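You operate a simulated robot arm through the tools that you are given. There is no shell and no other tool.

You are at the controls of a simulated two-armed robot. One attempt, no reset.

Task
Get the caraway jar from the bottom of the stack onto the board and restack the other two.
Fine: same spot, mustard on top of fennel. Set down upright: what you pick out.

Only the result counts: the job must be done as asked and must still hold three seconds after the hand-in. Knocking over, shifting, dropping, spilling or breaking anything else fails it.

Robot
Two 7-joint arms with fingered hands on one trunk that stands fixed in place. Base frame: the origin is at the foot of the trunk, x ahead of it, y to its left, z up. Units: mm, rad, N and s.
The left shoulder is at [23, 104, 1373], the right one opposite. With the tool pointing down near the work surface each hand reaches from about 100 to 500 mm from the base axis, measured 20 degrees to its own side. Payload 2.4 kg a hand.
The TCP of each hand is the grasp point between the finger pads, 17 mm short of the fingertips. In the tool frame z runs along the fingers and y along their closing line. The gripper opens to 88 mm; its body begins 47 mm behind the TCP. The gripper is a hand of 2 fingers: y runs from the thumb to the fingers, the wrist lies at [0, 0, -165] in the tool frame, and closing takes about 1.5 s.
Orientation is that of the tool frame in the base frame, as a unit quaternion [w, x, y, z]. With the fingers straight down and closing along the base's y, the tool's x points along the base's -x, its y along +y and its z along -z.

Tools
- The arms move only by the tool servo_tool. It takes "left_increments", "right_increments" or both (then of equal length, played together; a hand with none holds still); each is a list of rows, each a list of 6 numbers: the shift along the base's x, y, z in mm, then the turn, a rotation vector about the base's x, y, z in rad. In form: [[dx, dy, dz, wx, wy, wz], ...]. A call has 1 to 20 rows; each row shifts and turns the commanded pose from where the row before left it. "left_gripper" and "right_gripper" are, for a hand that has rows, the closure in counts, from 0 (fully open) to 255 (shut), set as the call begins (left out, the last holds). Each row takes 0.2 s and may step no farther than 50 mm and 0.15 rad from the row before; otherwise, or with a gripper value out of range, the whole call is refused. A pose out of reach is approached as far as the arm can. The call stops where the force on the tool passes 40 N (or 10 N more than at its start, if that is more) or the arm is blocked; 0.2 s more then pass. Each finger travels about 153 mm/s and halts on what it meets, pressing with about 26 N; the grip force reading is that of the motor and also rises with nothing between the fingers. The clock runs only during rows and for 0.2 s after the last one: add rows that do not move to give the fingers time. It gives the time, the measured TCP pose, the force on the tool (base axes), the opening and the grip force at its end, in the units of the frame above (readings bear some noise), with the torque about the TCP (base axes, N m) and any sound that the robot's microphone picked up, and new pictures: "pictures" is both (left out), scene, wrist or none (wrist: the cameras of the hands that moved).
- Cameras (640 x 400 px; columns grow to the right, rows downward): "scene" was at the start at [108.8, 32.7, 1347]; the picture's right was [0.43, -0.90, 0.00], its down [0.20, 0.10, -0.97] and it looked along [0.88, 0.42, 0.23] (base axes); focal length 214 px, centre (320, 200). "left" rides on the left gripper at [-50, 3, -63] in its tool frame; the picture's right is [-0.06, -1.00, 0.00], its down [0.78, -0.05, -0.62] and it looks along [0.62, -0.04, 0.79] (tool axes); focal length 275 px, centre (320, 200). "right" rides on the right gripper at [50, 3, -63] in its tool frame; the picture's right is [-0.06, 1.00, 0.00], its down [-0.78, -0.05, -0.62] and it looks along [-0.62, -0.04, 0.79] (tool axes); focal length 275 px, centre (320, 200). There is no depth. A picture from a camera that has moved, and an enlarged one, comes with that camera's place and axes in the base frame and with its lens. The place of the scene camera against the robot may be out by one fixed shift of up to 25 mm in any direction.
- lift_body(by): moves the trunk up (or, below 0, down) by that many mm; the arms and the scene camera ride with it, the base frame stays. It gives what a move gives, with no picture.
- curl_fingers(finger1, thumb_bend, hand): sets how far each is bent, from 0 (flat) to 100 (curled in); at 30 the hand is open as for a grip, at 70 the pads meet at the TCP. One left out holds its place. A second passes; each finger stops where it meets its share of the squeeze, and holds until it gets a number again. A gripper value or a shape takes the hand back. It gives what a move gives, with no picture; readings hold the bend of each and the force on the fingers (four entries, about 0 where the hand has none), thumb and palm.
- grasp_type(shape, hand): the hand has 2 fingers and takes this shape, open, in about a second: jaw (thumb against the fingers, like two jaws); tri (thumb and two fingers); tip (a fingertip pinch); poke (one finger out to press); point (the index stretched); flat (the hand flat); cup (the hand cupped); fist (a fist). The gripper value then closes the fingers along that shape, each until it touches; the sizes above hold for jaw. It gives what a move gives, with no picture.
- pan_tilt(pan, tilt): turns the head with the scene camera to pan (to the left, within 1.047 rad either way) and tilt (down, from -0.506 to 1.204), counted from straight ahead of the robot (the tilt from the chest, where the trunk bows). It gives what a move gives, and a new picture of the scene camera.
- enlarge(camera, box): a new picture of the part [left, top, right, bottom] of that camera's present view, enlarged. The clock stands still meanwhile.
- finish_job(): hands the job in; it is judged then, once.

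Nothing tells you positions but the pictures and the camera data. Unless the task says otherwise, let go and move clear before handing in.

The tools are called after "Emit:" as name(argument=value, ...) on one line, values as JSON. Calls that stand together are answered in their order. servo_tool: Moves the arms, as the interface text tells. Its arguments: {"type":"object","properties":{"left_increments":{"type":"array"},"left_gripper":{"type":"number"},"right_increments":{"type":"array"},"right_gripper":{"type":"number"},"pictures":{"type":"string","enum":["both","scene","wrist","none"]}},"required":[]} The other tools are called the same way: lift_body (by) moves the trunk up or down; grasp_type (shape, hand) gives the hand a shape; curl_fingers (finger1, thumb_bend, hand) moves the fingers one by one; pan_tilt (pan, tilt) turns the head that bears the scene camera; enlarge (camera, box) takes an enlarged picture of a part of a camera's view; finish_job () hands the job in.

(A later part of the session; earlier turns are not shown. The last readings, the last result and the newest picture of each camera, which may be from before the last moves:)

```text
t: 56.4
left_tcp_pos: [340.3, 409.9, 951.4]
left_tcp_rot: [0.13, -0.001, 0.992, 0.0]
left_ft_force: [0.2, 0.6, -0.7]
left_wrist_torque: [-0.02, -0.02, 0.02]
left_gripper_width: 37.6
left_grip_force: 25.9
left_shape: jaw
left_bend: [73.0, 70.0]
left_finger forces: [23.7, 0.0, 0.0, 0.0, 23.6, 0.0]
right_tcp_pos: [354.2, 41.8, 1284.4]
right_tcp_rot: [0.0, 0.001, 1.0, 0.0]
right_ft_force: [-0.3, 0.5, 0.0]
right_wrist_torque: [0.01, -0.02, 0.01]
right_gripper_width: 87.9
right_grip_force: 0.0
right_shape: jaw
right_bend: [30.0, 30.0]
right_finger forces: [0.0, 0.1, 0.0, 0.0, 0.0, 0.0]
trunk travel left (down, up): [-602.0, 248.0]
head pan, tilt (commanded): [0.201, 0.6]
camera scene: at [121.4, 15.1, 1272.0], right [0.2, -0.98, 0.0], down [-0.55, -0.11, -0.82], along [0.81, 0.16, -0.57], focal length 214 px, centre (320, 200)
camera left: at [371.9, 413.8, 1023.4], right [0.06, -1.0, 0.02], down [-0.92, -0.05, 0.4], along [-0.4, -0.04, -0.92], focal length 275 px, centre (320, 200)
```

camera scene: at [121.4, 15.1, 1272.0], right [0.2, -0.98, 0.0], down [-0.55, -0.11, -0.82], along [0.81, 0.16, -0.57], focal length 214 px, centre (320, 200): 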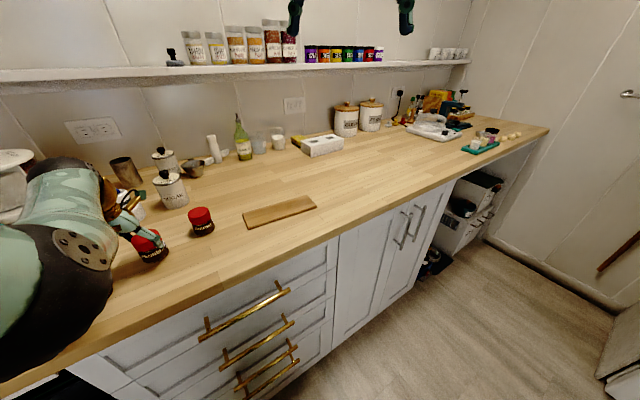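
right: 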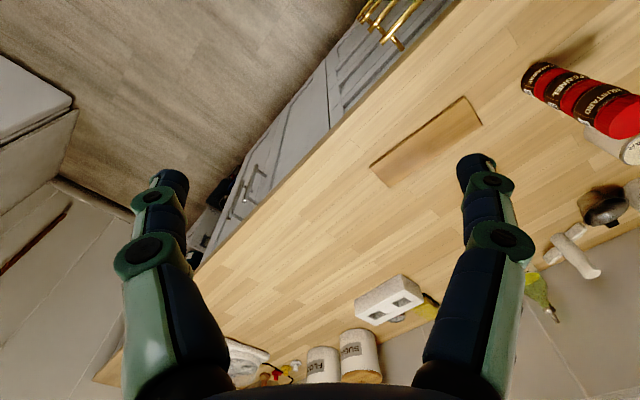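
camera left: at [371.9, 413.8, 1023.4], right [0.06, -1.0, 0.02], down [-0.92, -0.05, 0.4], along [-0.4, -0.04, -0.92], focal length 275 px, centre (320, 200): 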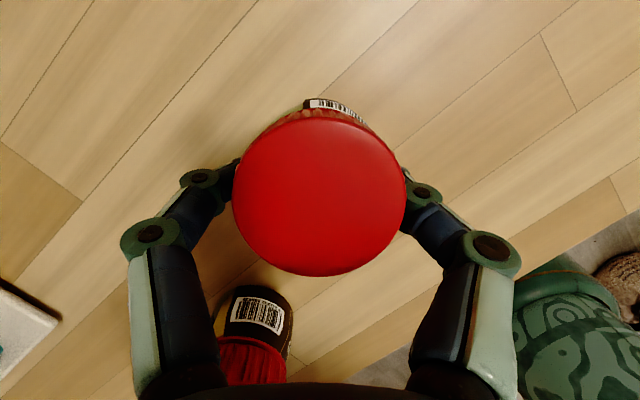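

Fennel is a few mm above the counter, mustard stands behind it untouched. Lowering in small steps to contact.

Emit:
servo_tool(left_increments=[[0, 0, -2, 0, 0, 0], [0, 0, -1.5, 0, 0, 0], [0, 0, -1.5, 0, 0, 0]], pictures="none")

```text
t: 57.2
left_tcp_pos: [339.3, 410.9, 945.5]
left_tcp_rot: [0.13, -0.001, 0.992, 0.001]
left_ft_force: [0.1, 0.4, -0.9]
left_wrist_torque: [-0.02, 0.0, 0.01]
left_gripper_width: 37.7
left_grip_force: 25.7
left_shape: jaw
left_bend: [73.0, 70.0]
left_finger forces: [23.6, 0.0, 0.0, 0.1, 23.8, 0.1]
right_tcp_pos: [354.1, 42.7, 1284.3]
right_tcp_rot: [0.0, 0.0, 1.0, 0.0]
right_ft_force: [0.5, 0.9, -1.0]
right_wrist_torque: [0.0, 0.0, -0.03]
right_gripper_width: 88.0
right_grip_force: 0.0
right_shape: jaw
right_bend: [30.0, 30.0]
right_finger forces: [0.0, 0.0, 0.0, 0.1, 0.1, 0.1]
trunk travel left (down, up): [-602.0, 248.0]
head pan, tilt (commanded): [0.201, 0.6]
```

Emit:
servo_tool(left_increments=[[0, 0, -1.5, 0, 0, 0], [0, 0, -1, 0, 0, 0]], pictures="none")

```text
t: 57.8
left_tcp_pos: [339.6, 410.0, 942.9]
left_tcp_rot: [0.13, 0.0, 0.991, 0.0]
left_ft_force: [0.0, 0.0, 2.1]
left_wrist_torque: [-0.03, -0.05, 0.0]
left_gripper_width: 37.4
left_grip_force: 25.8
left_shape: jaw
left_bend: [73.0, 70.0]
left_finger forces: [24.2, 0.0, 0.0, 0.0, 24.2, 0.1]
right_tcp_pos: [353.9, 41.7, 1283.1]
right_tcp_rot: [0.0, 0.001, 1.0, 0.0]
right_ft_force: [-0.2, 0.3, -0.5]
right_wrist_torque: [0.01, 0.0, -0.02]
right_gripper_width: 87.8
right_grip_force: 0.0
right_shape: jaw
right_bend: [30.0, 30.0]
right_finger forces: [0.0, 0.0, 0.0, 0.1, 0.0, 0.0]
trunk travel left (down, up): [-602.0, 248.0]
head pan, tilt (commanded): [0.201, 0.6]
```

Light contact with the counter (2 N). Releasing gradually.

Emit:
servo_tool(left_increments=[[0, 0, 0, 0, 0, 0]], left_gripper=142, pictures="none")

Emit:
servo_tool(left_increments=[[0, 0, 0, 0, 0, 0], [0, 0, 0, 0, 0, 0]], left_gripper=115, pictures="wrist")

```text
t: 58.2
left_tcp_pos: [340.9, 411.7, 943.0]
left_tcp_rot: [0.13, 0.0, 0.992, 0.0]
left_ft_force: [-0.1, 0.3, 0.9]
left_wrist_torque: [0.01, -0.03, 0.01]
left_gripper_width: 41.2
left_grip_force: 3.1
left_shape: jaw
left_bend: [73.0, 70.0]
left_finger forces: [2.4, 0.0, 0.0, 0.0, 2.2, 0.0]
right_tcp_pos: [354.6, 42.3, 1284.1]
right_tcp_rot: [0.0, 0.0, 1.0, 0.0]
right_ft_force: [0.7, 0.2, -0.8]
right_wrist_torque: [-0.04, 0.01, 0.01]
right_gripper_width: 87.6
right_grip_force: 0.1
right_shape: jaw
right_bend: [30.0, 30.0]
right_finger forces: [0.0, 0.1, 0.0, 0.0, 0.0, 0.0]
trunk travel left (down, up): [-602.0, 248.0]
head pan, tilt (commanded): [0.201, 0.6]
```

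```text
t: 58.8
left_tcp_pos: [340.1, 411.4, 942.4]
left_tcp_rot: [0.13, 0.0, 0.992, 0.0]
left_ft_force: [0.0, 0.0, -0.5]
left_wrist_torque: [-0.04, 0.01, 0.01]
left_gripper_width: 47.9
left_grip_force: 0.1
left_shape: jaw
left_bend: [72.0, 70.0]
left_finger forces: [0.0, 0.0, 0.0, 0.0, 0.0, 0.0]
right_tcp_pos: [353.3, 42.3, 1283.5]
right_tcp_rot: [0.0, 0.0, 1.0, 0.0]
right_ft_force: [0.3, 0.3, 0.3]
right_wrist_torque: [-0.01, -0.01, -0.01]
right_gripper_width: 87.7
right_grip_force: 0.0
right_shape: jaw
right_bend: [30.0, 30.0]
right_finger forces: [0.1, 0.0, 0.0, 0.0, 0.1, 0.0]
trunk travel left (down, up): [-602.0, 248.0]
head pan, tilt (commanded): [0.201, 0.6]
camera left: at [371.9, 414.0, 1016.3], right [0.06, -1.0, 0.02], down [-0.92, -0.05, 0.4], along [-0.4, -0.04, -0.92], focal length 275 px, centre (320, 200)
```

left: 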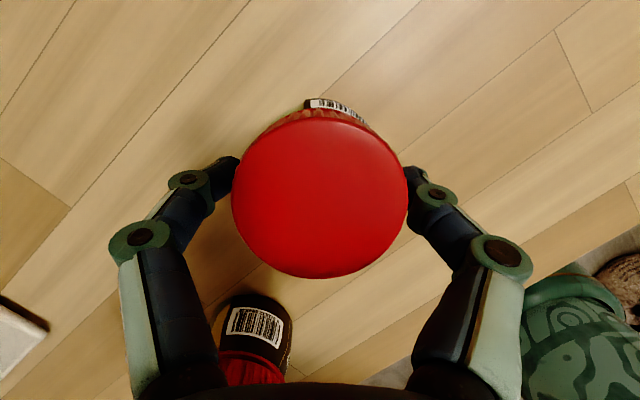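

Released without disturbing it. Opening a bit more and rising.

Emit:
servo_tool(left_increments=[[0, 0, 0, 0, 0, 0], [0, 0, 0, 0, 0, 0], [0, 0, 5, 0, 0, 0], [0, 0, 8, 0, 0, 0], [0, 0, 10, 0, 0, 0], [0, 0, 10, 0, 0, 0]], left_gripper=50, pictures="both")

```text
t: 60.2
left_tcp_pos: [340.3, 410.3, 974.9]
left_tcp_rot: [0.13, 0.0, 0.992, 0.0]
left_ft_force: [-0.4, 0.2, 0.9]
left_wrist_torque: [0.0, 0.0, -0.02]
left_gripper_width: 70.4
left_grip_force: 0.1
left_shape: jaw
left_bend: [59.0, 55.0]
left_finger forces: [0.1, 0.1, 0.0, 0.1, 0.1, 0.0]
right_tcp_pos: [354.6, 41.9, 1284.0]
right_tcp_rot: [0.0, 0.0, 1.0, 0.0]
right_ft_force: [-0.8, -0.8, -0.3]
right_wrist_torque: [-0.01, -0.03, -0.03]
right_gripper_width: 87.9
right_grip_force: 0.0
right_shape: jaw
right_bend: [30.0, 30.0]
right_finger forces: [0.1, 0.0, 0.1, 0.1, 0.0, 0.1]
trunk travel left (down, up): [-602.0, 248.0]
head pan, tilt (commanded): [0.201, 0.6]
camera scene: at [121.3, 15.1, 1272.0], right [0.2, -0.98, 0.0], down [-0.55, -0.11, -0.82], along [0.81, 0.16, -0.57], focal length 214 px, centre (320, 200)
camera left: at [371.7, 413.9, 1048.9], right [0.06, -1.0, 0.02], down [-0.92, -0.05, 0.4], along [-0.39, -0.04, -0.92], focal length 275 px, centre (320, 200)
```

scene: 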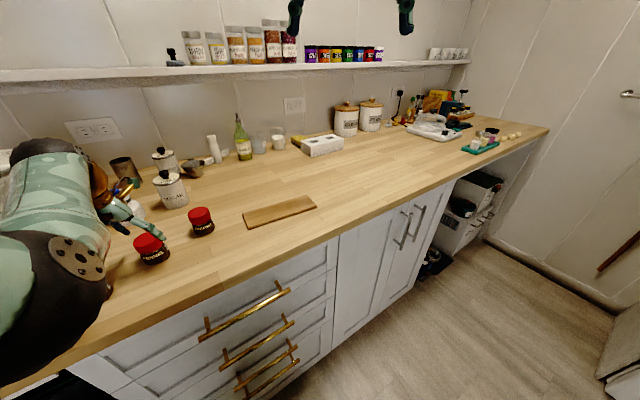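
left: 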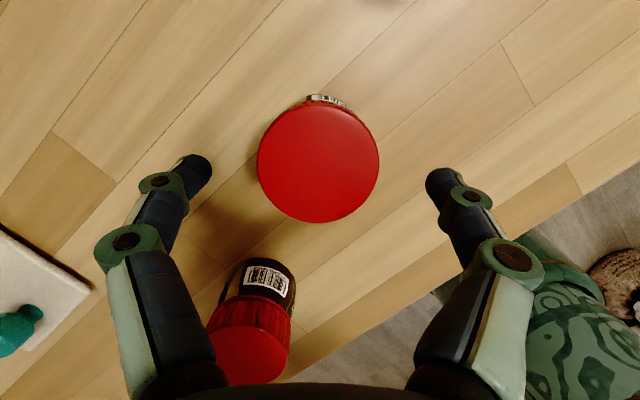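

Fennel stands well. Rising to a safe height, then I'll lower the trunk a bit for better reach to the caraway and board.

Emit:
servo_tool(left_increments=[[0, 0, 15, 0, 0, 0], [0, 0, 20, 0, 0, 0], [0, 0, 20, 0, 0, 0], [0, 0, 20, 0, 0, 0], [0, 0, 20, 0, 0, 0], [0, 0, 20, 0, 0, 0], [0, 0, 20, 0, 0, 0], [0, 0, 0, 0, 0, 0]], left_gripper=0, pictures="none")

Emit:
lift_body(by=-70)

Emit:
pan_tilt(pan=0.2, tilt=0.6)

```text
t: 62.0
left_tcp_pos: [340.8, 411.7, 1110.5]
left_tcp_rot: [0.129, 0.0, 0.992, 0.0]
left_ft_force: [-0.3, -0.1, -0.7]
left_wrist_torque: [0.02, 0.0, -0.03]
left_gripper_width: 87.9
left_grip_force: 0.1
left_shape: jaw
left_bend: [30.0, 30.0]
left_finger forces: [0.0, 0.0, 0.0, 0.1, 0.1, 0.0]
right_tcp_pos: [354.2, 42.2, 1284.6]
right_tcp_rot: [0.0, 0.0, 1.0, 0.001]
right_ft_force: [0.4, 0.0, -0.8]
right_wrist_torque: [0.0, -0.03, 0.0]
right_gripper_width: 87.8
right_grip_force: 0.0
right_shape: jaw
right_bend: [30.0, 30.0]
right_finger forces: [0.1, 0.1, 0.0, 0.0, 0.1, 0.0]
trunk travel left (down, up): [-602.0, 248.0]
head pan, tilt (commanded): [0.201, 0.6]
```

```text
t: 63.1
left_tcp_pos: [340.6, 412.8, 1042.0]
left_tcp_rot: [0.13, 0.0, 0.992, 0.0]
left_ft_force: [-0.5, 0.0, 0.1]
left_wrist_torque: [-0.02, -0.04, 0.02]
left_gripper_width: 87.9
left_grip_force: 0.0
left_shape: jaw
left_bend: [30.0, 30.0]
left_finger forces: [0.0, 0.0, 0.0, 0.0, 0.0, 0.0]
right_tcp_pos: [354.0, 42.2, 1214.6]
right_tcp_rot: [0.0, 0.001, 1.0, 0.001]
right_ft_force: [0.4, -0.4, 1.3]
right_wrist_torque: [0.02, 0.0, 0.02]
right_gripper_width: 87.8
right_grip_force: 0.1
right_shape: jaw
right_bend: [30.0, 30.0]
right_finger forces: [0.0, 0.0, 0.0, 0.0, 0.1, 0.1]
trunk travel left (down, up): [-532.0, 318.0]
head pan, tilt (commanded): [0.201, 0.6]
```

```text
t: 63.7
left_tcp_pos: [340.0, 410.4, 1041.3]
left_tcp_rot: [0.131, 0.001, 0.991, 0.0]
left_ft_force: [-0.3, 0.0, -0.5]
left_wrist_torque: [0.03, 0.0, 0.01]
left_gripper_width: 87.8
left_grip_force: 0.0
left_shape: jaw
left_bend: [30.0, 30.0]
left_finger forces: [0.0, 0.1, 0.0, 0.0, 0.1, 0.1]
right_tcp_pos: [354.6, 42.6, 1214.8]
right_tcp_rot: [0.0, 0.001, 1.0, -0.001]
right_ft_force: [0.7, 0.7, 0.6]
right_wrist_torque: [0.01, -0.01, 0.02]
right_gripper_width: 87.7
right_grip_force: 0.0
right_shape: jaw
right_bend: [30.0, 30.0]
right_finger forces: [0.1, 0.0, 0.0, 0.0, 0.0, 0.1]
trunk travel left (down, up): [-532.0, 318.0]
head pan, tilt (commanded): [0.201, 0.6]
camera scene: at [122.1, 15.1, 1201.7], right [0.2, -0.98, 0.0], down [-0.55, -0.11, -0.82], along [0.81, 0.16, -0.57], focal length 214 px, centre (320, 200)
```

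scene: 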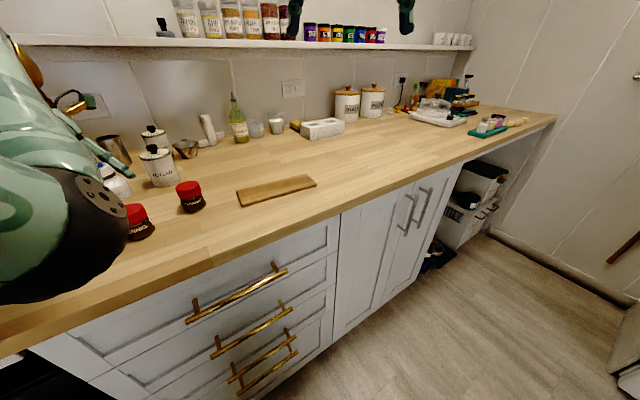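

All three jars are standing. Moving over the caraway now.

Emit:
servo_tool(left_increments=[[9.5, -4.3, 2, 0, 0, 0], [9.5, -4.3, 2, 0, 0, 0], [9.5, -4.3, 2, 0, 0, 0], [9.5, -4.3, 2, 0, 0, 0], [9.5, -4.3, 0, 0, 0, 0], [9.5, -4.3, 0, 0, 0, 0], [9.5, -4.3, 0, 0, 0, 0], [9.5, -4.3, 0, 0, 0, 0], [9.5, -4.3, 0, 0, 0, 0], [9.5, -4.3, 0, 0, 0, 0], [0, 0, 0, 0, 0, 0], [0, 0, 0, 0, 0, 0]], pictures="both")

Emit:
enlarge(camera="left", box=[240, 80, 400, 180])

```text
t: 66.3
left_tcp_pos: [434.3, 366.7, 1048.4]
left_tcp_rot: [0.13, 0.0, 0.992, -0.001]
left_ft_force: [0.1, 0.1, 0.3]
left_wrist_torque: [-0.03, 0.04, 0.02]
left_gripper_width: 88.2
left_grip_force: 0.0
left_shape: jaw
left_bend: [30.0, 30.0]
left_finger forces: [0.1, 0.0, 0.0, 0.0, 0.0, 0.1]
right_tcp_pos: [354.6, 41.2, 1214.5]
right_tcp_rot: [0.0, 0.0, 1.0, -0.001]
right_ft_force: [-0.3, -0.2, -0.1]
right_wrist_torque: [0.03, 0.01, 0.02]
right_gripper_width: 87.7
right_grip_force: 0.0
right_shape: jaw
right_bend: [30.0, 30.0]
right_finger forces: [0.1, 0.0, 0.0, 0.0, 0.1, 0.0]
trunk travel left (down, up): [-532.0, 318.0]
head pan, tilt (commanded): [0.201, 0.6]
camera scene: at [122.1, 15.1, 1201.7], right [0.2, -0.98, 0.0], down [-0.55, -0.11, -0.82], along [0.81, 0.16, -0.57], focal length 214 px, centre (320, 200)
camera left: at [466.9, 370.6, 1122.4], right [0.06, -1.0, 0.02], down [-0.92, -0.05, 0.4], along [-0.39, -0.04, -0.92], focal length 275 px, centre (320, 200)
```

scene: 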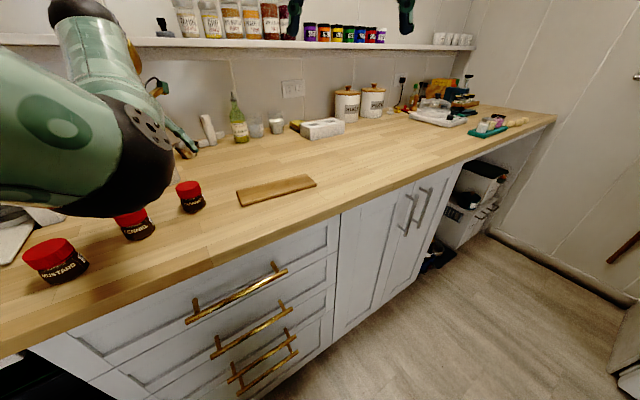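
left: 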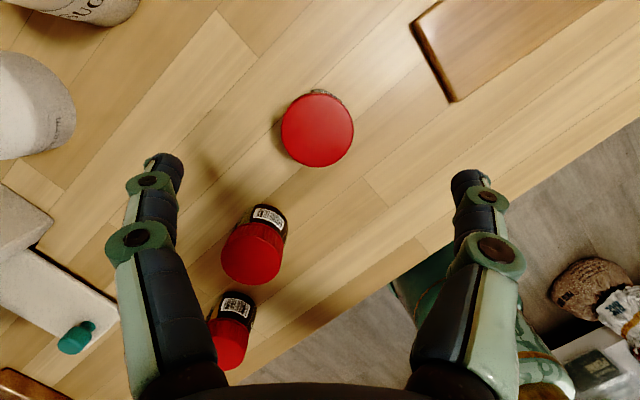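

```text
4.00 times, centred on (320, 130) of left
camera zoom: at [466.9, 370.6, 1122.4], right [0.06, -1.0, 0.02], down [-0.92, -0.05, 0.4], along [-0.39, -0.04, -0.92], focal length 1101 px, centre (320, 480)
```

zoom: 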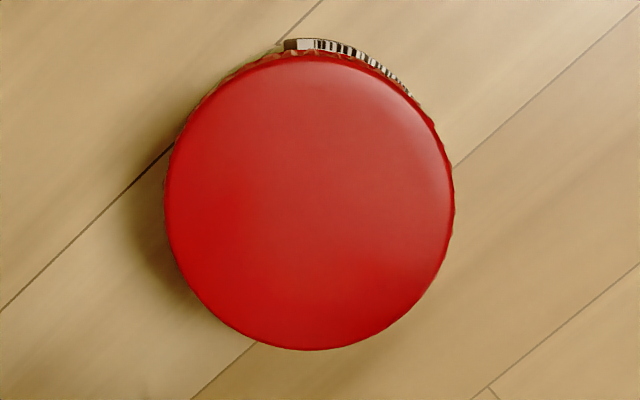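

Caraway lid centre at (439.7, 367.7), aligned within 1 mm. Descending to grip height.

Emit:
servo_tool(left_increments=[[0, 0, -8, 0, 0, 0], [0, 0, -12, 0, 0, 0], [0, 0, -12, 0, 0, 0], [0, 0, -12, 0, 0, 0], [0, 0, -12, 0, 0, 0], [0, 0, -12, 0, 0, 0], [0, 0, -12, 0, 0, 0], [0, 0, -12, 0, 0, 0], [0, 0, -8, 0, 0, 0], [0, 0, -5, 0, 0, 0], [0, 0, 0, 0, 0, 0], [0, 0, 0, 0, 0, 0]], pictures="wrist")

Emit:
servo_tool(left_increments=[[0, 0, 0, 0, 0, 0], [0, 0, 0, 0, 0, 0], [0, 0, 0, 0, 0, 0]], left_gripper=110, pictures="wrist")

```text
t: 68.9
left_tcp_pos: [434.2, 368.0, 944.2]
left_tcp_rot: [0.13, 0.0, 0.992, 0.0]
left_ft_force: [0.3, 0.1, 0.2]
left_wrist_torque: [0.02, -0.02, -0.01]
left_gripper_width: 87.9
left_grip_force: 0.1
left_shape: jaw
left_bend: [30.0, 30.0]
left_finger forces: [0.0, 0.0, 0.0, 0.1, 0.0, 0.1]
right_tcp_pos: [354.5, 42.7, 1214.1]
right_tcp_rot: [0.0, -0.001, 1.0, -0.001]
right_ft_force: [-0.2, 0.7, -0.1]
right_wrist_torque: [0.01, 0.02, 0.01]
right_gripper_width: 88.0
right_grip_force: 0.0
right_shape: jaw
right_bend: [30.0, 30.0]
right_finger forces: [0.1, 0.0, 0.1, 0.0, 0.0, 0.1]
trunk travel left (down, up): [-532.0, 318.0]
head pan, tilt (commanded): [0.201, 0.6]
camera left: at [466.8, 371.3, 1016.8], right [0.06, -1.0, 0.02], down [-0.92, -0.05, 0.4], along [-0.39, -0.04, -0.92], focal length 275 px, centre (320, 200)
```

left: 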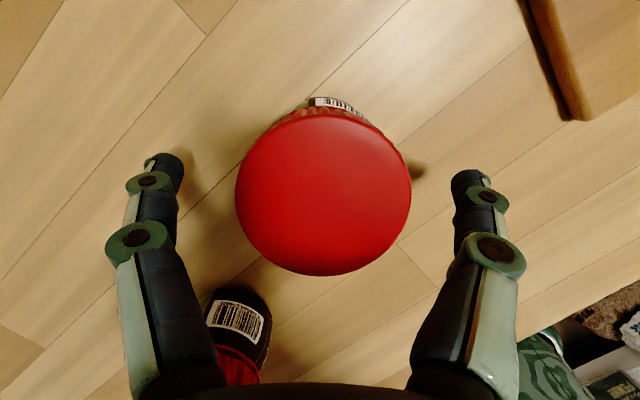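

```text
t: 69.7
left_tcp_pos: [435.7, 368.2, 943.5]
left_tcp_rot: [0.129, 0.0, 0.992, 0.0]
left_ft_force: [-0.1, 0.4, -1.3]
left_wrist_torque: [0.02, 0.0, -0.02]
left_gripper_width: 50.4
left_grip_force: 0.0
left_shape: jaw
left_bend: [72.0, 70.0]
left_finger forces: [0.0, 0.0, 0.0, 0.0, 0.0, 0.0]
right_tcp_pos: [353.7, 42.3, 1213.4]
right_tcp_rot: [0.0, 0.0, 1.0, 0.0]
right_ft_force: [0.0, -0.4, 0.6]
right_wrist_torque: [0.01, 0.02, -0.01]
right_gripper_width: 87.7
right_grip_force: 0.0
right_shape: jaw
right_bend: [30.0, 30.0]
right_finger forces: [0.0, 0.0, 0.0, 0.1, 0.0, 0.1]
trunk travel left (down, up): [-532.0, 318.0]
head pan, tilt (commanded): [0.201, 0.6]
camera left: at [466.8, 371.2, 1016.8], right [0.06, -1.0, 0.02], down [-0.92, -0.05, 0.4], along [-0.39, -0.04, -0.92], focal length 275 px, centre (320, 200)
```

left: 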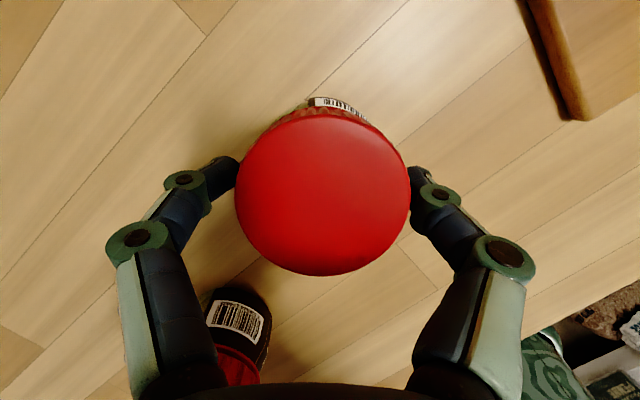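

Evenly straddled; gripping and lifting the caraway.

Emit:
servo_tool(left_increments=[[0, 0, 0, 0, 0, 0], [0, 0, 0, 0, 0, 0], [0, 0, 0, 0, 0, 0]], left_gripper=255, pictures="wrist")

Emit:
servo_tool(left_increments=[[0, 0, 2, 0, 0, 0], [0, 0, 4, 0, 0, 0], [0, 0, 6, 0, 0, 0], [0, 0, 8, 0, 0, 0], [0, 0, 10, 0, 0, 0], [0, 0, 10, 0, 0, 0], [0, 0, 10, 0, 0, 0], [0, 0, 10, 0, 0, 0], [0, 0, 0, 0, 0, 0]], pictures="both")

```text
t: 70.5
left_tcp_pos: [435.7, 368.4, 943.1]
left_tcp_rot: [0.13, 0.001, 0.992, 0.0]
left_ft_force: [-0.1, -0.1, 0.8]
left_wrist_torque: [0.02, -0.01, -0.01]
left_gripper_width: 37.3
left_grip_force: 26.6
left_shape: jaw
left_bend: [73.0, 70.0]
left_finger forces: [23.5, 0.0, 0.1, 0.0, 23.5, 0.0]
right_tcp_pos: [354.0, 42.1, 1214.9]
right_tcp_rot: [0.0, -0.001, 1.0, 0.0]
right_ft_force: [-1.0, 0.4, 0.4]
right_wrist_torque: [0.0, -0.01, 0.0]
right_gripper_width: 88.1
right_grip_force: 0.2
right_shape: jaw
right_bend: [30.0, 30.0]
right_finger forces: [0.1, 0.0, 0.1, 0.0, 0.0, 0.1]
trunk travel left (down, up): [-532.0, 318.0]
head pan, tilt (commanded): [0.201, 0.6]
camera left: at [466.9, 371.3, 1016.8], right [0.06, -1.0, 0.02], down [-0.92, -0.05, 0.4], along [-0.39, -0.04, -0.92], focal length 275 px, centre (320, 200)
```

left: 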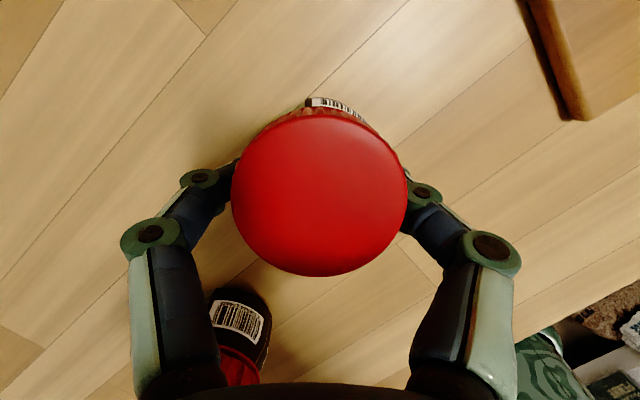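

```text
t: 72.5
left_tcp_pos: [434.8, 368.5, 1004.0]
left_tcp_rot: [0.13, -0.001, 0.991, -0.001]
left_ft_force: [0.2, 0.9, -1.1]
left_wrist_torque: [-0.01, -0.01, -0.01]
left_gripper_width: 37.5
left_grip_force: 25.8
left_shape: jaw
left_bend: [73.0, 70.0]
left_finger forces: [23.6, 0.0, 0.0, 0.0, 23.4, 0.0]
right_tcp_pos: [354.7, 42.6, 1214.8]
right_tcp_rot: [0.0, 0.0, 1.0, -0.001]
right_ft_force: [0.1, 0.2, 0.3]
right_wrist_torque: [0.01, 0.01, 0.03]
right_gripper_width: 87.7
right_grip_force: 0.0
right_shape: jaw
right_bend: [30.0, 30.0]
right_finger forces: [0.1, 0.1, 0.1, 0.0, 0.0, 0.0]
trunk travel left (down, up): [-532.0, 318.0]
head pan, tilt (commanded): [0.201, 0.6]
camera scene: at [122.1, 15.1, 1201.7], right [0.2, -0.98, 0.0], down [-0.55, -0.11, -0.82], along [0.81, 0.16, -0.57], focal length 214 px, centre (320, 200)
camera left: at [467.1, 371.0, 1077.7], right [0.06, -1.0, 0.02], down [-0.92, -0.05, 0.4], along [-0.39, -0.04, -0.92], focal length 275 px, centre (320, 200)
```

scene: 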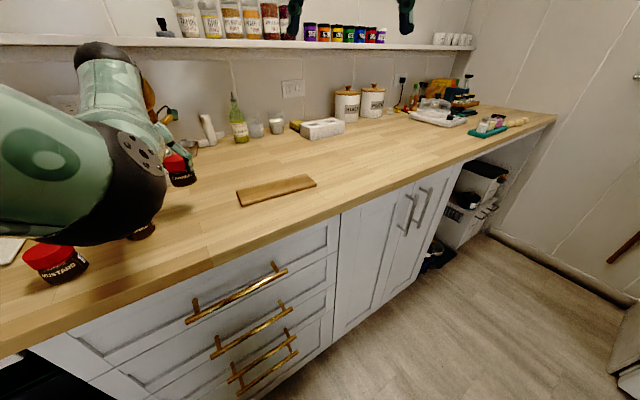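
left: 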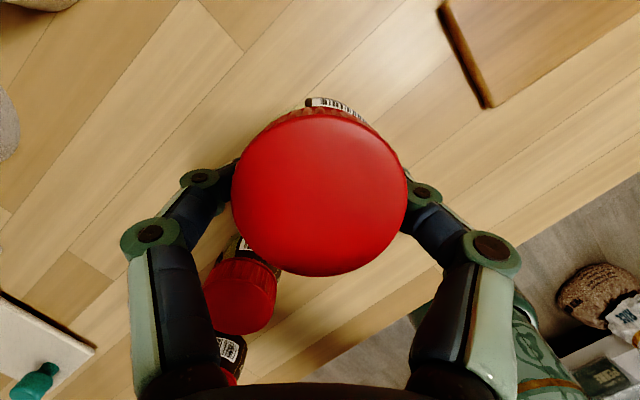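

Caraway is up and held firmly. Moving it over the board, aiming for around (515, 240), and I'll verify against the board edges from there.

Emit:
servo_tool(left_increments=[[3, -5, 4, 0, 0, 0], [6, -10, 4, 0, 0, 0], [6, -10, 4, 0, 0, 0], [6, -10, 4, 0, 0, 0], [6, -10, 4, 0, 0, 0], [6, -10, 4, 0, 0, 0], [6, -10, 2, 0, 0, 0], [6, -10, 0, 0, 0, 0], [6, -10, 0, 0, 0, 0], [6, -10, 0, 0, 0, 0], [6, -10, 0, 0, 0, 0], [6, -10, 0, 0, 0, 0], [5, -9, 0, 0, 0, 0], [2, -4, 0, 0, 0, 0], [0, 0, 0, 0, 0, 0], [0, 0, 0, 0, 0, 0]], pictures="both")

```text
t: 75.9
left_tcp_pos: [510.6, 239.4, 1029.7]
left_tcp_rot: [0.129, 0.0, 0.992, 0.001]
left_ft_force: [0.1, 1.2, 0.1]
left_wrist_torque: [-0.03, 0.0, 0.01]
left_gripper_width: 37.5
left_grip_force: 25.5
left_shape: jaw
left_bend: [73.0, 70.0]
left_finger forces: [23.6, 0.0, 0.0, 0.0, 23.6, 0.0]
right_tcp_pos: [353.4, 41.2, 1215.4]
right_tcp_rot: [-0.001, 0.0, 1.0, 0.001]
right_ft_force: [0.4, 0.6, -0.9]
right_wrist_torque: [0.01, 0.05, 0.03]
right_gripper_width: 87.6
right_grip_force: 0.1
right_shape: jaw
right_bend: [30.0, 30.0]
right_finger forces: [0.1, 0.0, 0.0, 0.0, 0.0, 0.1]
trunk travel left (down, up): [-532.0, 318.0]
head pan, tilt (commanded): [0.201, 0.6]
camera scene: at [122.1, 15.1, 1201.7], right [0.2, -0.98, 0.0], down [-0.55, -0.11, -0.82], along [0.81, 0.16, -0.57], focal length 214 px, centre (320, 200)
camera left: at [542.8, 243.0, 1103.4], right [0.06, -1.0, 0.02], down [-0.92, -0.05, 0.4], along [-0.39, -0.04, -0.92], focal length 275 px, centre (320, 200)
```

scene: 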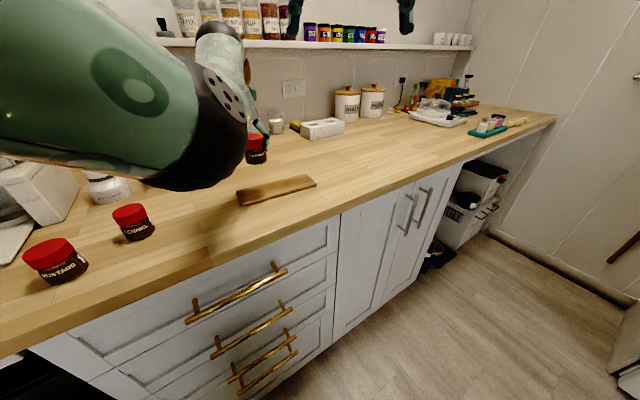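
left: 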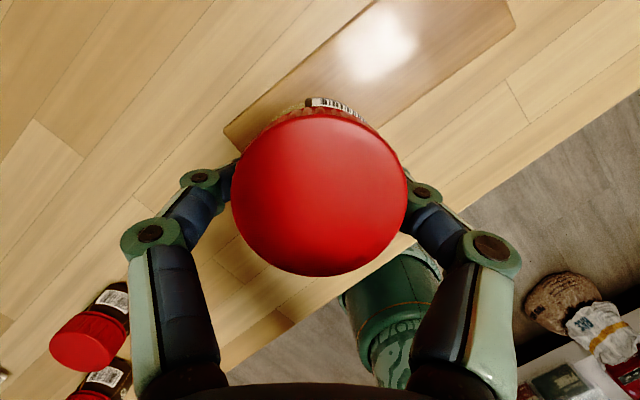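

I can see the board edges well in the wrist view; zooming to measure them precisely.

Emit:
enlarge(camera="left", box=[200, 0, 540, 180])

Emit:
enlarge(camera="scene", box=[200, 110, 360, 230])

```text
1.88 times, centred on (370, 90) of left
camera zoom: at [542.8, 243.0, 1103.4], right [0.06, -1.0, 0.02], down [-0.92, -0.05, 0.4], along [-0.39, -0.04, -0.92], focal length 518 px, centre (226, 407)
```

zoom: 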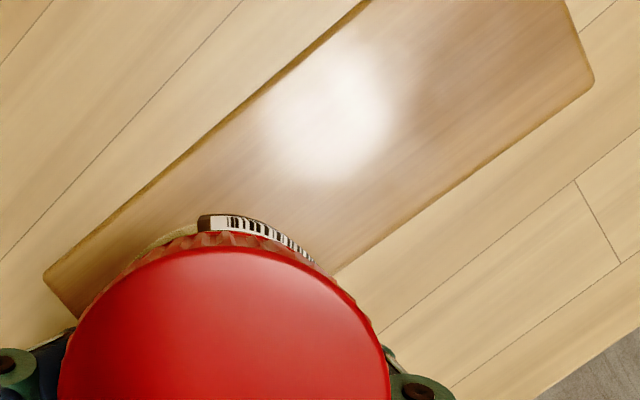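

```text
3.33 times, centred on (280, 170) of scene
camera zoom: at [122.1, 15.1, 1201.7], right [0.2, -0.98, 0.0], down [-0.55, -0.11, -0.82], along [0.81, 0.16, -0.57], focal length 715 px, centre (453, 300)
```

zoom: 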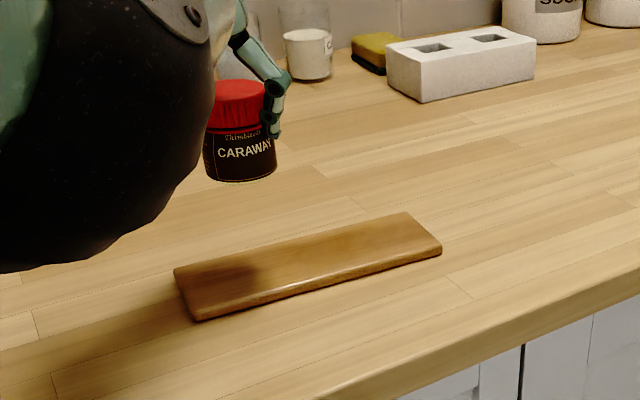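

Board midline and jar axis computed: I need a ~3 mm shift across the board and ~12 mm toward its middle. Then lower to just above the board.

Emit:
servo_tool(left_increments=[[5, -3.5, 0, 0, 0, 0], [5.1, -3.6, 0, 0, 0, 0], [0, 0, -6, 0, 0, 0], [0, 0, -10, 0, 0, 0], [0, 0, -12, 0, 0, 0], [0, 0, -12, 0, 0, 0], [0, 0, -8, 0, 0, 0], [0, 0, -6, 0, 0, 0], [0, 0, -4, 0, 0, 0], [0, 0, 0, 0, 0, 0], [0, 0, 0, 0, 0, 0]], pictures="both")

Emit:
enlarge(camera="scene", box=[200, 110, 360, 230])

```text
t: 78.3
left_tcp_pos: [519.8, 233.4, 971.5]
left_tcp_rot: [0.129, 0.0, 0.992, 0.0]
left_ft_force: [0.3, 0.1, -1.0]
left_wrist_torque: [0.01, 0.03, 0.0]
left_gripper_width: 37.7
left_grip_force: 26.2
left_shape: jaw
left_bend: [73.0, 70.0]
left_finger forces: [23.6, 0.1, 0.1, 0.0, 23.7, 0.1]
right_tcp_pos: [354.8, 42.4, 1214.7]
right_tcp_rot: [0.0, -0.001, 1.0, 0.0]
right_ft_force: [1.4, 0.6, -0.3]
right_wrist_torque: [0.03, -0.04, -0.02]
right_gripper_width: 88.0
right_grip_force: 0.1
right_shape: jaw
right_bend: [30.0, 30.0]
right_finger forces: [0.0, 0.1, 0.1, 0.0, 0.1, 0.1]
trunk travel left (down, up): [-532.0, 318.0]
head pan, tilt (commanded): [0.201, 0.6]
camera scene: at [122.1, 15.1, 1201.7], right [0.2, -0.98, 0.0], down [-0.55, -0.11, -0.82], along [0.81, 0.16, -0.57], focal length 214 px, centre (320, 200)
camera left: at [552.6, 236.2, 1045.3], right [0.06, -1.0, 0.02], down [-0.92, -0.05, 0.4], along [-0.39, -0.04, -0.92], focal length 275 px, centre (320, 200)
```

scene: 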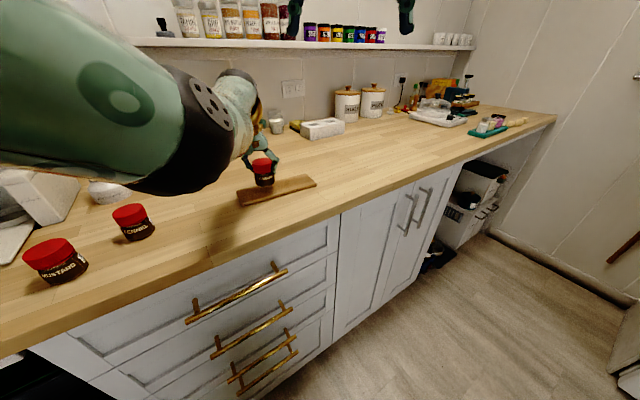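
left: 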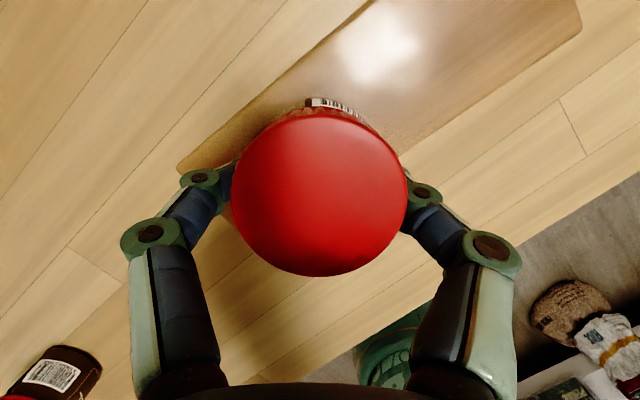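

```text
3.33 times, centred on (280, 170) of scene
camera zoom: at [122.1, 15.1, 1201.7], right [0.2, -0.98, 0.0], down [-0.55, -0.11, -0.82], along [0.81, 0.16, -0.57], focal length 715 px, centre (453, 300)
```

zoom: 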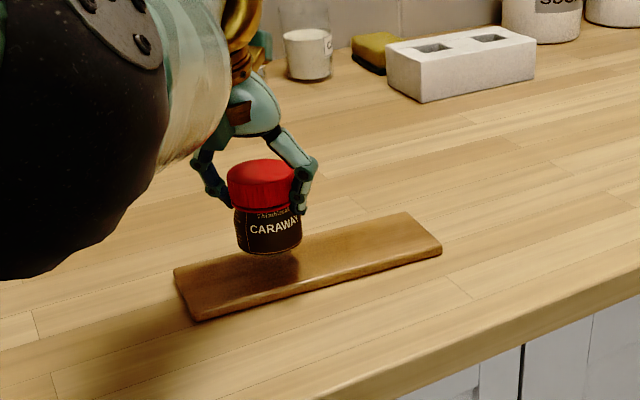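

Wrist and scene views agree the jar will land on the board's midline; the board is only ~8 mm thick, so contact is expected near TCP z≈951. Lowering further.

Emit:
servo_tool(left_increments=[[0, 0, -5, 0, 0, 0], [0, 0, -5, 0, 0, 0], [0, 0, -3, 0, 0, 0], [0, 0, -2, 0, 0, 0]], pictures="none")

Emit:
servo_tool(left_increments=[[0, 0, -1.5, 0, 0, 0], [0, 0, -1, 0, 0, 0]], pictures="wrist")

```text
t: 79.3
left_tcp_pos: [520.2, 233.0, 956.9]
left_tcp_rot: [0.13, 0.0, 0.991, -0.001]
left_ft_force: [0.0, 0.3, 0.8]
left_wrist_torque: [0.05, 0.02, -0.04]
left_gripper_width: 37.3
left_grip_force: 25.6
left_shape: jaw
left_bend: [73.0, 70.0]
left_finger forces: [23.6, 0.1, 0.0, 0.1, 23.6, 0.0]
right_tcp_pos: [353.5, 42.9, 1212.9]
right_tcp_rot: [0.0, 0.001, 1.0, 0.001]
right_ft_force: [0.1, -1.1, 0.0]
right_wrist_torque: [0.03, 0.01, -0.01]
right_gripper_width: 87.8
right_grip_force: 0.1
right_shape: jaw
right_bend: [30.0, 30.0]
right_finger forces: [0.0, 0.0, 0.0, 0.1, 0.0, 0.0]
trunk travel left (down, up): [-532.0, 318.0]
head pan, tilt (commanded): [0.201, 0.6]
```

```text
t: 79.9
left_tcp_pos: [521.8, 232.4, 954.7]
left_tcp_rot: [0.129, 0.0, 0.992, -0.001]
left_ft_force: [0.1, -0.6, -0.7]
left_wrist_torque: [-0.03, 0.02, 0.0]
left_gripper_width: 37.5
left_grip_force: 25.9
left_shape: jaw
left_bend: [73.0, 70.0]
left_finger forces: [23.6, 0.1, 0.1, 0.0, 23.6, 0.0]
right_tcp_pos: [354.1, 43.0, 1214.6]
right_tcp_rot: [0.0, 0.0, 1.0, 0.0]
right_ft_force: [-0.3, -0.4, 0.2]
right_wrist_torque: [0.02, -0.03, -0.02]
right_gripper_width: 87.9
right_grip_force: 0.0
right_shape: jaw
right_bend: [30.0, 30.0]
right_finger forces: [0.0, 0.1, 0.0, 0.0, 0.0, 0.0]
trunk travel left (down, up): [-532.0, 318.0]
head pan, tilt (commanded): [0.201, 0.6]
camera left: at [552.8, 235.9, 1027.8], right [0.06, -1.0, 0.02], down [-0.92, -0.05, 0.4], along [-0.39, -0.04, -0.92], focal length 275 px, centre (320, 200)
```

left: 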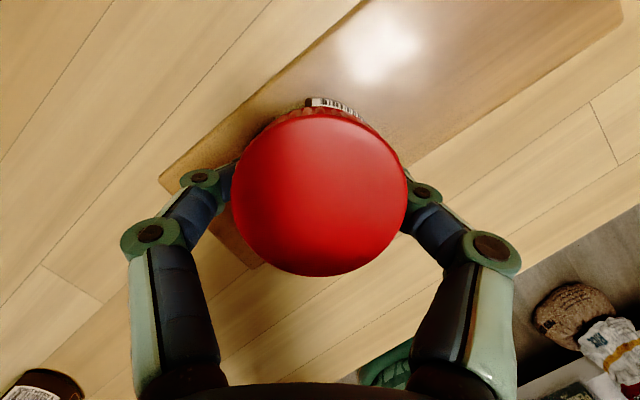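

Emit:
servo_tool(left_increments=[[0, 0, -1.5, 0, 0, 0], [0, 0, -1, 0, 0, 0]], pictures="none")

```text
t: 80.5
left_tcp_pos: [520.2, 232.2, 951.9]
left_tcp_rot: [0.131, 0.0, 0.991, 0.0]
left_ft_force: [-0.1, -0.3, 5.5]
left_wrist_torque: [0.0, -0.02, 0.0]
left_gripper_width: 37.5
left_grip_force: 26.2
left_shape: jaw
left_bend: [73.0, 70.0]
left_finger forces: [24.6, 0.1, 0.0, 0.1, 24.6, 0.1]
right_tcp_pos: [354.1, 41.9, 1214.4]
right_tcp_rot: [0.001, 0.0, 1.0, 0.0]
right_ft_force: [-0.3, -0.4, -0.3]
right_wrist_torque: [0.02, 0.02, 0.0]
right_gripper_width: 87.9
right_grip_force: 0.1
right_shape: jaw
right_bend: [30.0, 30.0]
right_finger forces: [0.0, 0.0, 0.0, 0.1, 0.1, 0.1]
trunk travel left (down, up): [-532.0, 318.0]
head pan, tilt (commanded): [0.201, 0.6]
```

Contact with the board (5.5 N). Releasing the caraway in stages.

Emit:
servo_tool(left_increments=[[0, 0, 0, 0, 0, 0]], left_gripper=142, pictures="none")

Emit:
servo_tool(left_increments=[[0, 0, 0, 0, 0, 0], [0, 0, 0, 0, 0, 0]], left_gripper=115, pictures="none")

Emit:
servo_tool(left_increments=[[0, 0, 0, 0, 0, 0], [0, 0, 0, 0, 0, 0], [0, 0, 5, 0, 0, 0], [0, 0, 8, 0, 0, 0], [0, 0, 10, 0, 0, 0], [0, 0, 10, 0, 0, 0]], left_gripper=50, pictures="both")

Emit:
enlarge(camera="scene", box=[200, 110, 360, 230])

```text
t: 80.9
left_tcp_pos: [519.8, 232.8, 950.4]
left_tcp_rot: [0.129, 0.0, 0.992, 0.0]
left_ft_force: [0.2, -0.5, 1.4]
left_wrist_torque: [-0.01, -0.01, 0.01]
left_gripper_width: 41.2
left_grip_force: 2.9
left_shape: jaw
left_bend: [73.0, 70.0]
left_finger forces: [2.4, 0.1, 0.0, 0.1, 2.2, 0.0]
right_tcp_pos: [354.4, 41.7, 1213.9]
right_tcp_rot: [0.0, -0.001, 1.0, -0.001]
right_ft_force: [-0.1, -0.6, 0.6]
right_wrist_torque: [0.02, 0.01, 0.0]
right_gripper_width: 87.9
right_grip_force: 0.0
right_shape: jaw
right_bend: [30.0, 30.0]
right_finger forces: [0.0, 0.0, 0.0, 0.0, 0.0, 0.1]
trunk travel left (down, up): [-532.0, 318.0]
head pan, tilt (commanded): [0.201, 0.6]
```

```text
t: 81.5
left_tcp_pos: [520.3, 233.5, 952.1]
left_tcp_rot: [0.13, 0.0, 0.992, -0.001]
left_ft_force: [-0.3, -1.7, 0.2]
left_wrist_torque: [-0.02, 0.02, 0.04]
left_gripper_width: 47.9
left_grip_force: 0.0
left_shape: jaw
left_bend: [72.0, 70.0]
left_finger forces: [0.1, 0.0, 0.1, 0.0, 0.0, 0.0]
right_tcp_pos: [354.6, 42.4, 1213.8]
right_tcp_rot: [-0.001, 0.0, 1.0, 0.0]
right_ft_force: [-0.2, -0.1, 0.6]
right_wrist_torque: [0.03, -0.03, 0.0]
right_gripper_width: 88.1
right_grip_force: 0.0
right_shape: jaw
right_bend: [30.0, 30.0]
right_finger forces: [0.0, 0.0, 0.1, 0.0, 0.0, 0.0]
trunk travel left (down, up): [-532.0, 318.0]
head pan, tilt (commanded): [0.201, 0.6]
```

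```text
t: 82.9
left_tcp_pos: [520.4, 231.7, 984.6]
left_tcp_rot: [0.13, 0.0, 0.992, 0.0]
left_ft_force: [-0.2, -1.4, 0.2]
left_wrist_torque: [-0.03, 0.01, 0.0]
left_gripper_width: 70.5
left_grip_force: 0.0
left_shape: jaw
left_bend: [59.0, 55.0]
left_finger forces: [0.0, 0.0, 0.0, 0.0, 0.1, 0.0]
right_tcp_pos: [354.6, 41.8, 1213.8]
right_tcp_rot: [0.0, 0.0, 1.0, 0.0]
right_ft_force: [-0.2, 1.3, -0.6]
right_wrist_torque: [-0.01, 0.01, 0.01]
right_gripper_width: 88.0
right_grip_force: 0.1
right_shape: jaw
right_bend: [30.0, 30.0]
right_finger forces: [0.0, 0.0, 0.0, 0.1, 0.0, 0.0]
trunk travel left (down, up): [-532.0, 318.0]
head pan, tilt (commanded): [0.201, 0.6]
camera scene: at [122.1, 15.0, 1201.7], right [0.2, -0.98, 0.0], down [-0.55, -0.11, -0.82], along [0.81, 0.16, -0.57], focal length 214 px, centre (320, 200)
camera left: at [552.7, 235.4, 1058.3], right [0.06, -1.0, 0.02], down [-0.92, -0.05, 0.4], along [-0.39, -0.04, -0.92], focal length 275 px, centre (320, 200)
```

scene: 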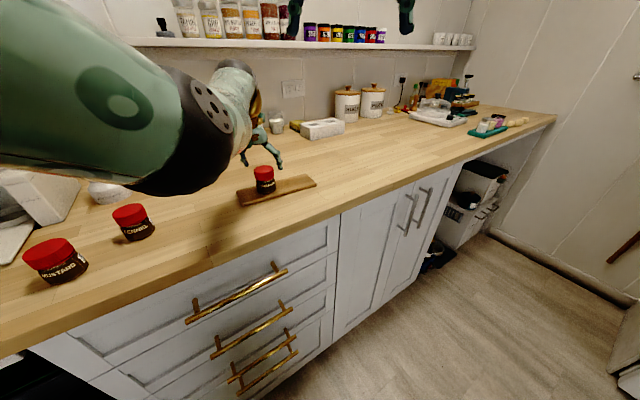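
left: 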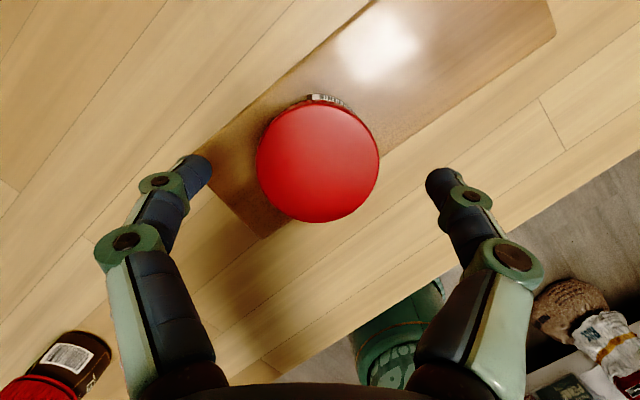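

```text
3.33 times, centred on (280, 170) of scene
camera zoom: at [122.1, 15.0, 1201.7], right [0.2, -0.98, 0.0], down [-0.55, -0.11, -0.82], along [0.81, 0.16, -0.57], focal length 715 px, centre (453, 300)
```

zoom: 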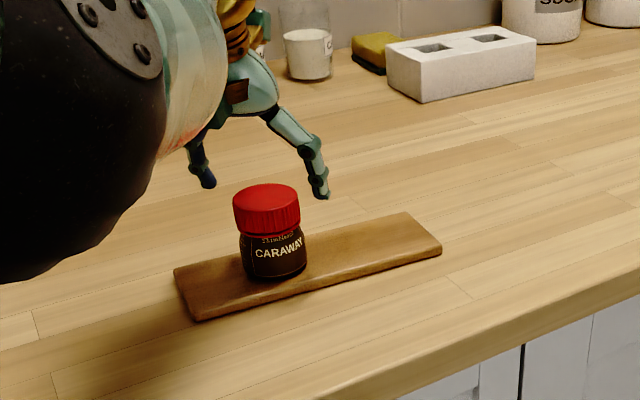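

Caraway stands centred on the board. Now back up and over to the fennel.

Emit:
servo_tool(left_increments=[[0, 0, 15, 0, 0, 0], [0, 0, 15, 0, 0, 0], [0, 0, 15, 0, 0, 0], [0, 0, 15, 0, 0, 0], [-12, 12, 1, 0, 0, 0], [-12, 12, 1, 0, 0, 0], [-12, 12, 1, 0, 0, 0], [-12, 12, 1, 0, 0, 0], [-12, 12, 0, 0, 0, 0], [-12, 12, 0, 0, 0, 0], [-12, 12, 0, 0, 0, 0], [-12, 12, 0, 0, 0, 0], [-12, 12, 0, 0, 0, 0], [-12, 12, 0, 0, 0, 0], [-12, 12, 0, 0, 0, 0], [-12, 12, 0, 0, 0, 0], [-12, 12, 0, 0, 0, 0], [-12, 12, 0, 0, 0, 0], [-12, 10, 0, 0, 0, 0], [0, 0, 0, 0, 0, 0]], left_gripper=0, pictures="both")

Emit:
enlarge(camera="left", box=[240, 80, 400, 180])

```text
t: 87.1
left_tcp_pos: [340.7, 411.0, 1049.0]
left_tcp_rot: [0.13, 0.0, 0.992, -0.001]
left_ft_force: [-0.2, -0.3, -0.7]
left_wrist_torque: [0.03, -0.03, 0.0]
left_gripper_width: 88.0
left_grip_force: 0.1
left_shape: jaw
left_bend: [30.0, 30.0]
left_finger forces: [0.0, 0.0, 0.0, 0.0, 0.1, 0.0]
right_tcp_pos: [353.8, 42.1, 1214.1]
right_tcp_rot: [0.0, 0.0, 1.0, 0.0]
right_ft_force: [0.5, 0.1, 0.0]
right_wrist_torque: [0.01, 0.01, -0.03]
right_gripper_width: 88.0
right_grip_force: 0.1
right_shape: jaw
right_bend: [30.0, 30.0]
right_finger forces: [0.0, 0.1, 0.1, 0.1, 0.1, 0.1]
trunk travel left (down, up): [-532.0, 318.0]
head pan, tilt (commanded): [0.201, 0.6]
camera scene: at [122.1, 15.1, 1201.7], right [0.2, -0.98, 0.0], down [-0.55, -0.11, -0.82], along [0.81, 0.16, -0.57], focal length 214 px, centre (320, 200)
camera left: at [372.9, 414.1, 1122.4], right [0.06, -1.0, 0.02], down [-0.92, -0.05, 0.4], along [-0.4, -0.04, -0.92], focal length 275 px, centre (320, 200)
```

scene: 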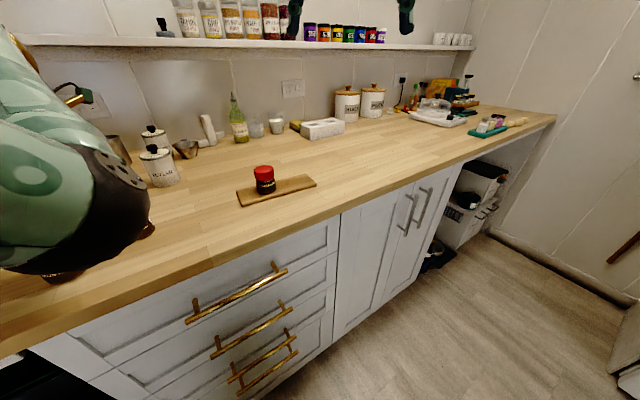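
left: 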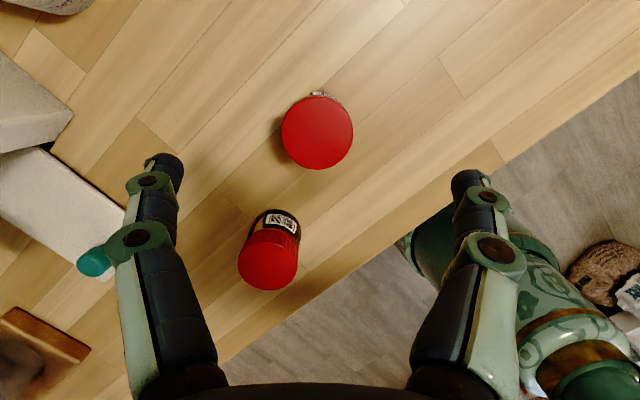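

```text
4.00 times, centred on (320, 130) of left
camera zoom: at [372.9, 414.1, 1122.4], right [0.06, -1.0, 0.02], down [-0.92, -0.05, 0.4], along [-0.4, -0.04, -0.92], focal length 1101 px, centre (320, 480)
```

zoom: 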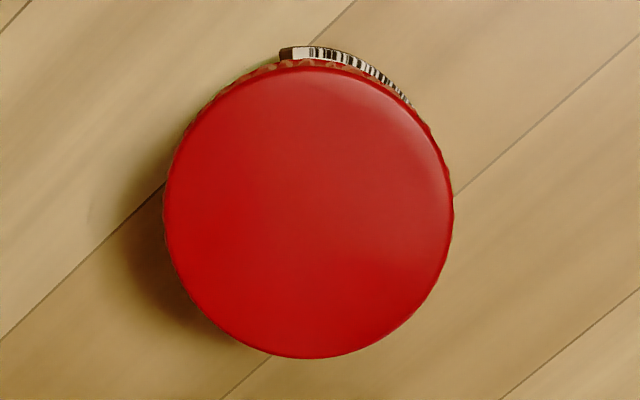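

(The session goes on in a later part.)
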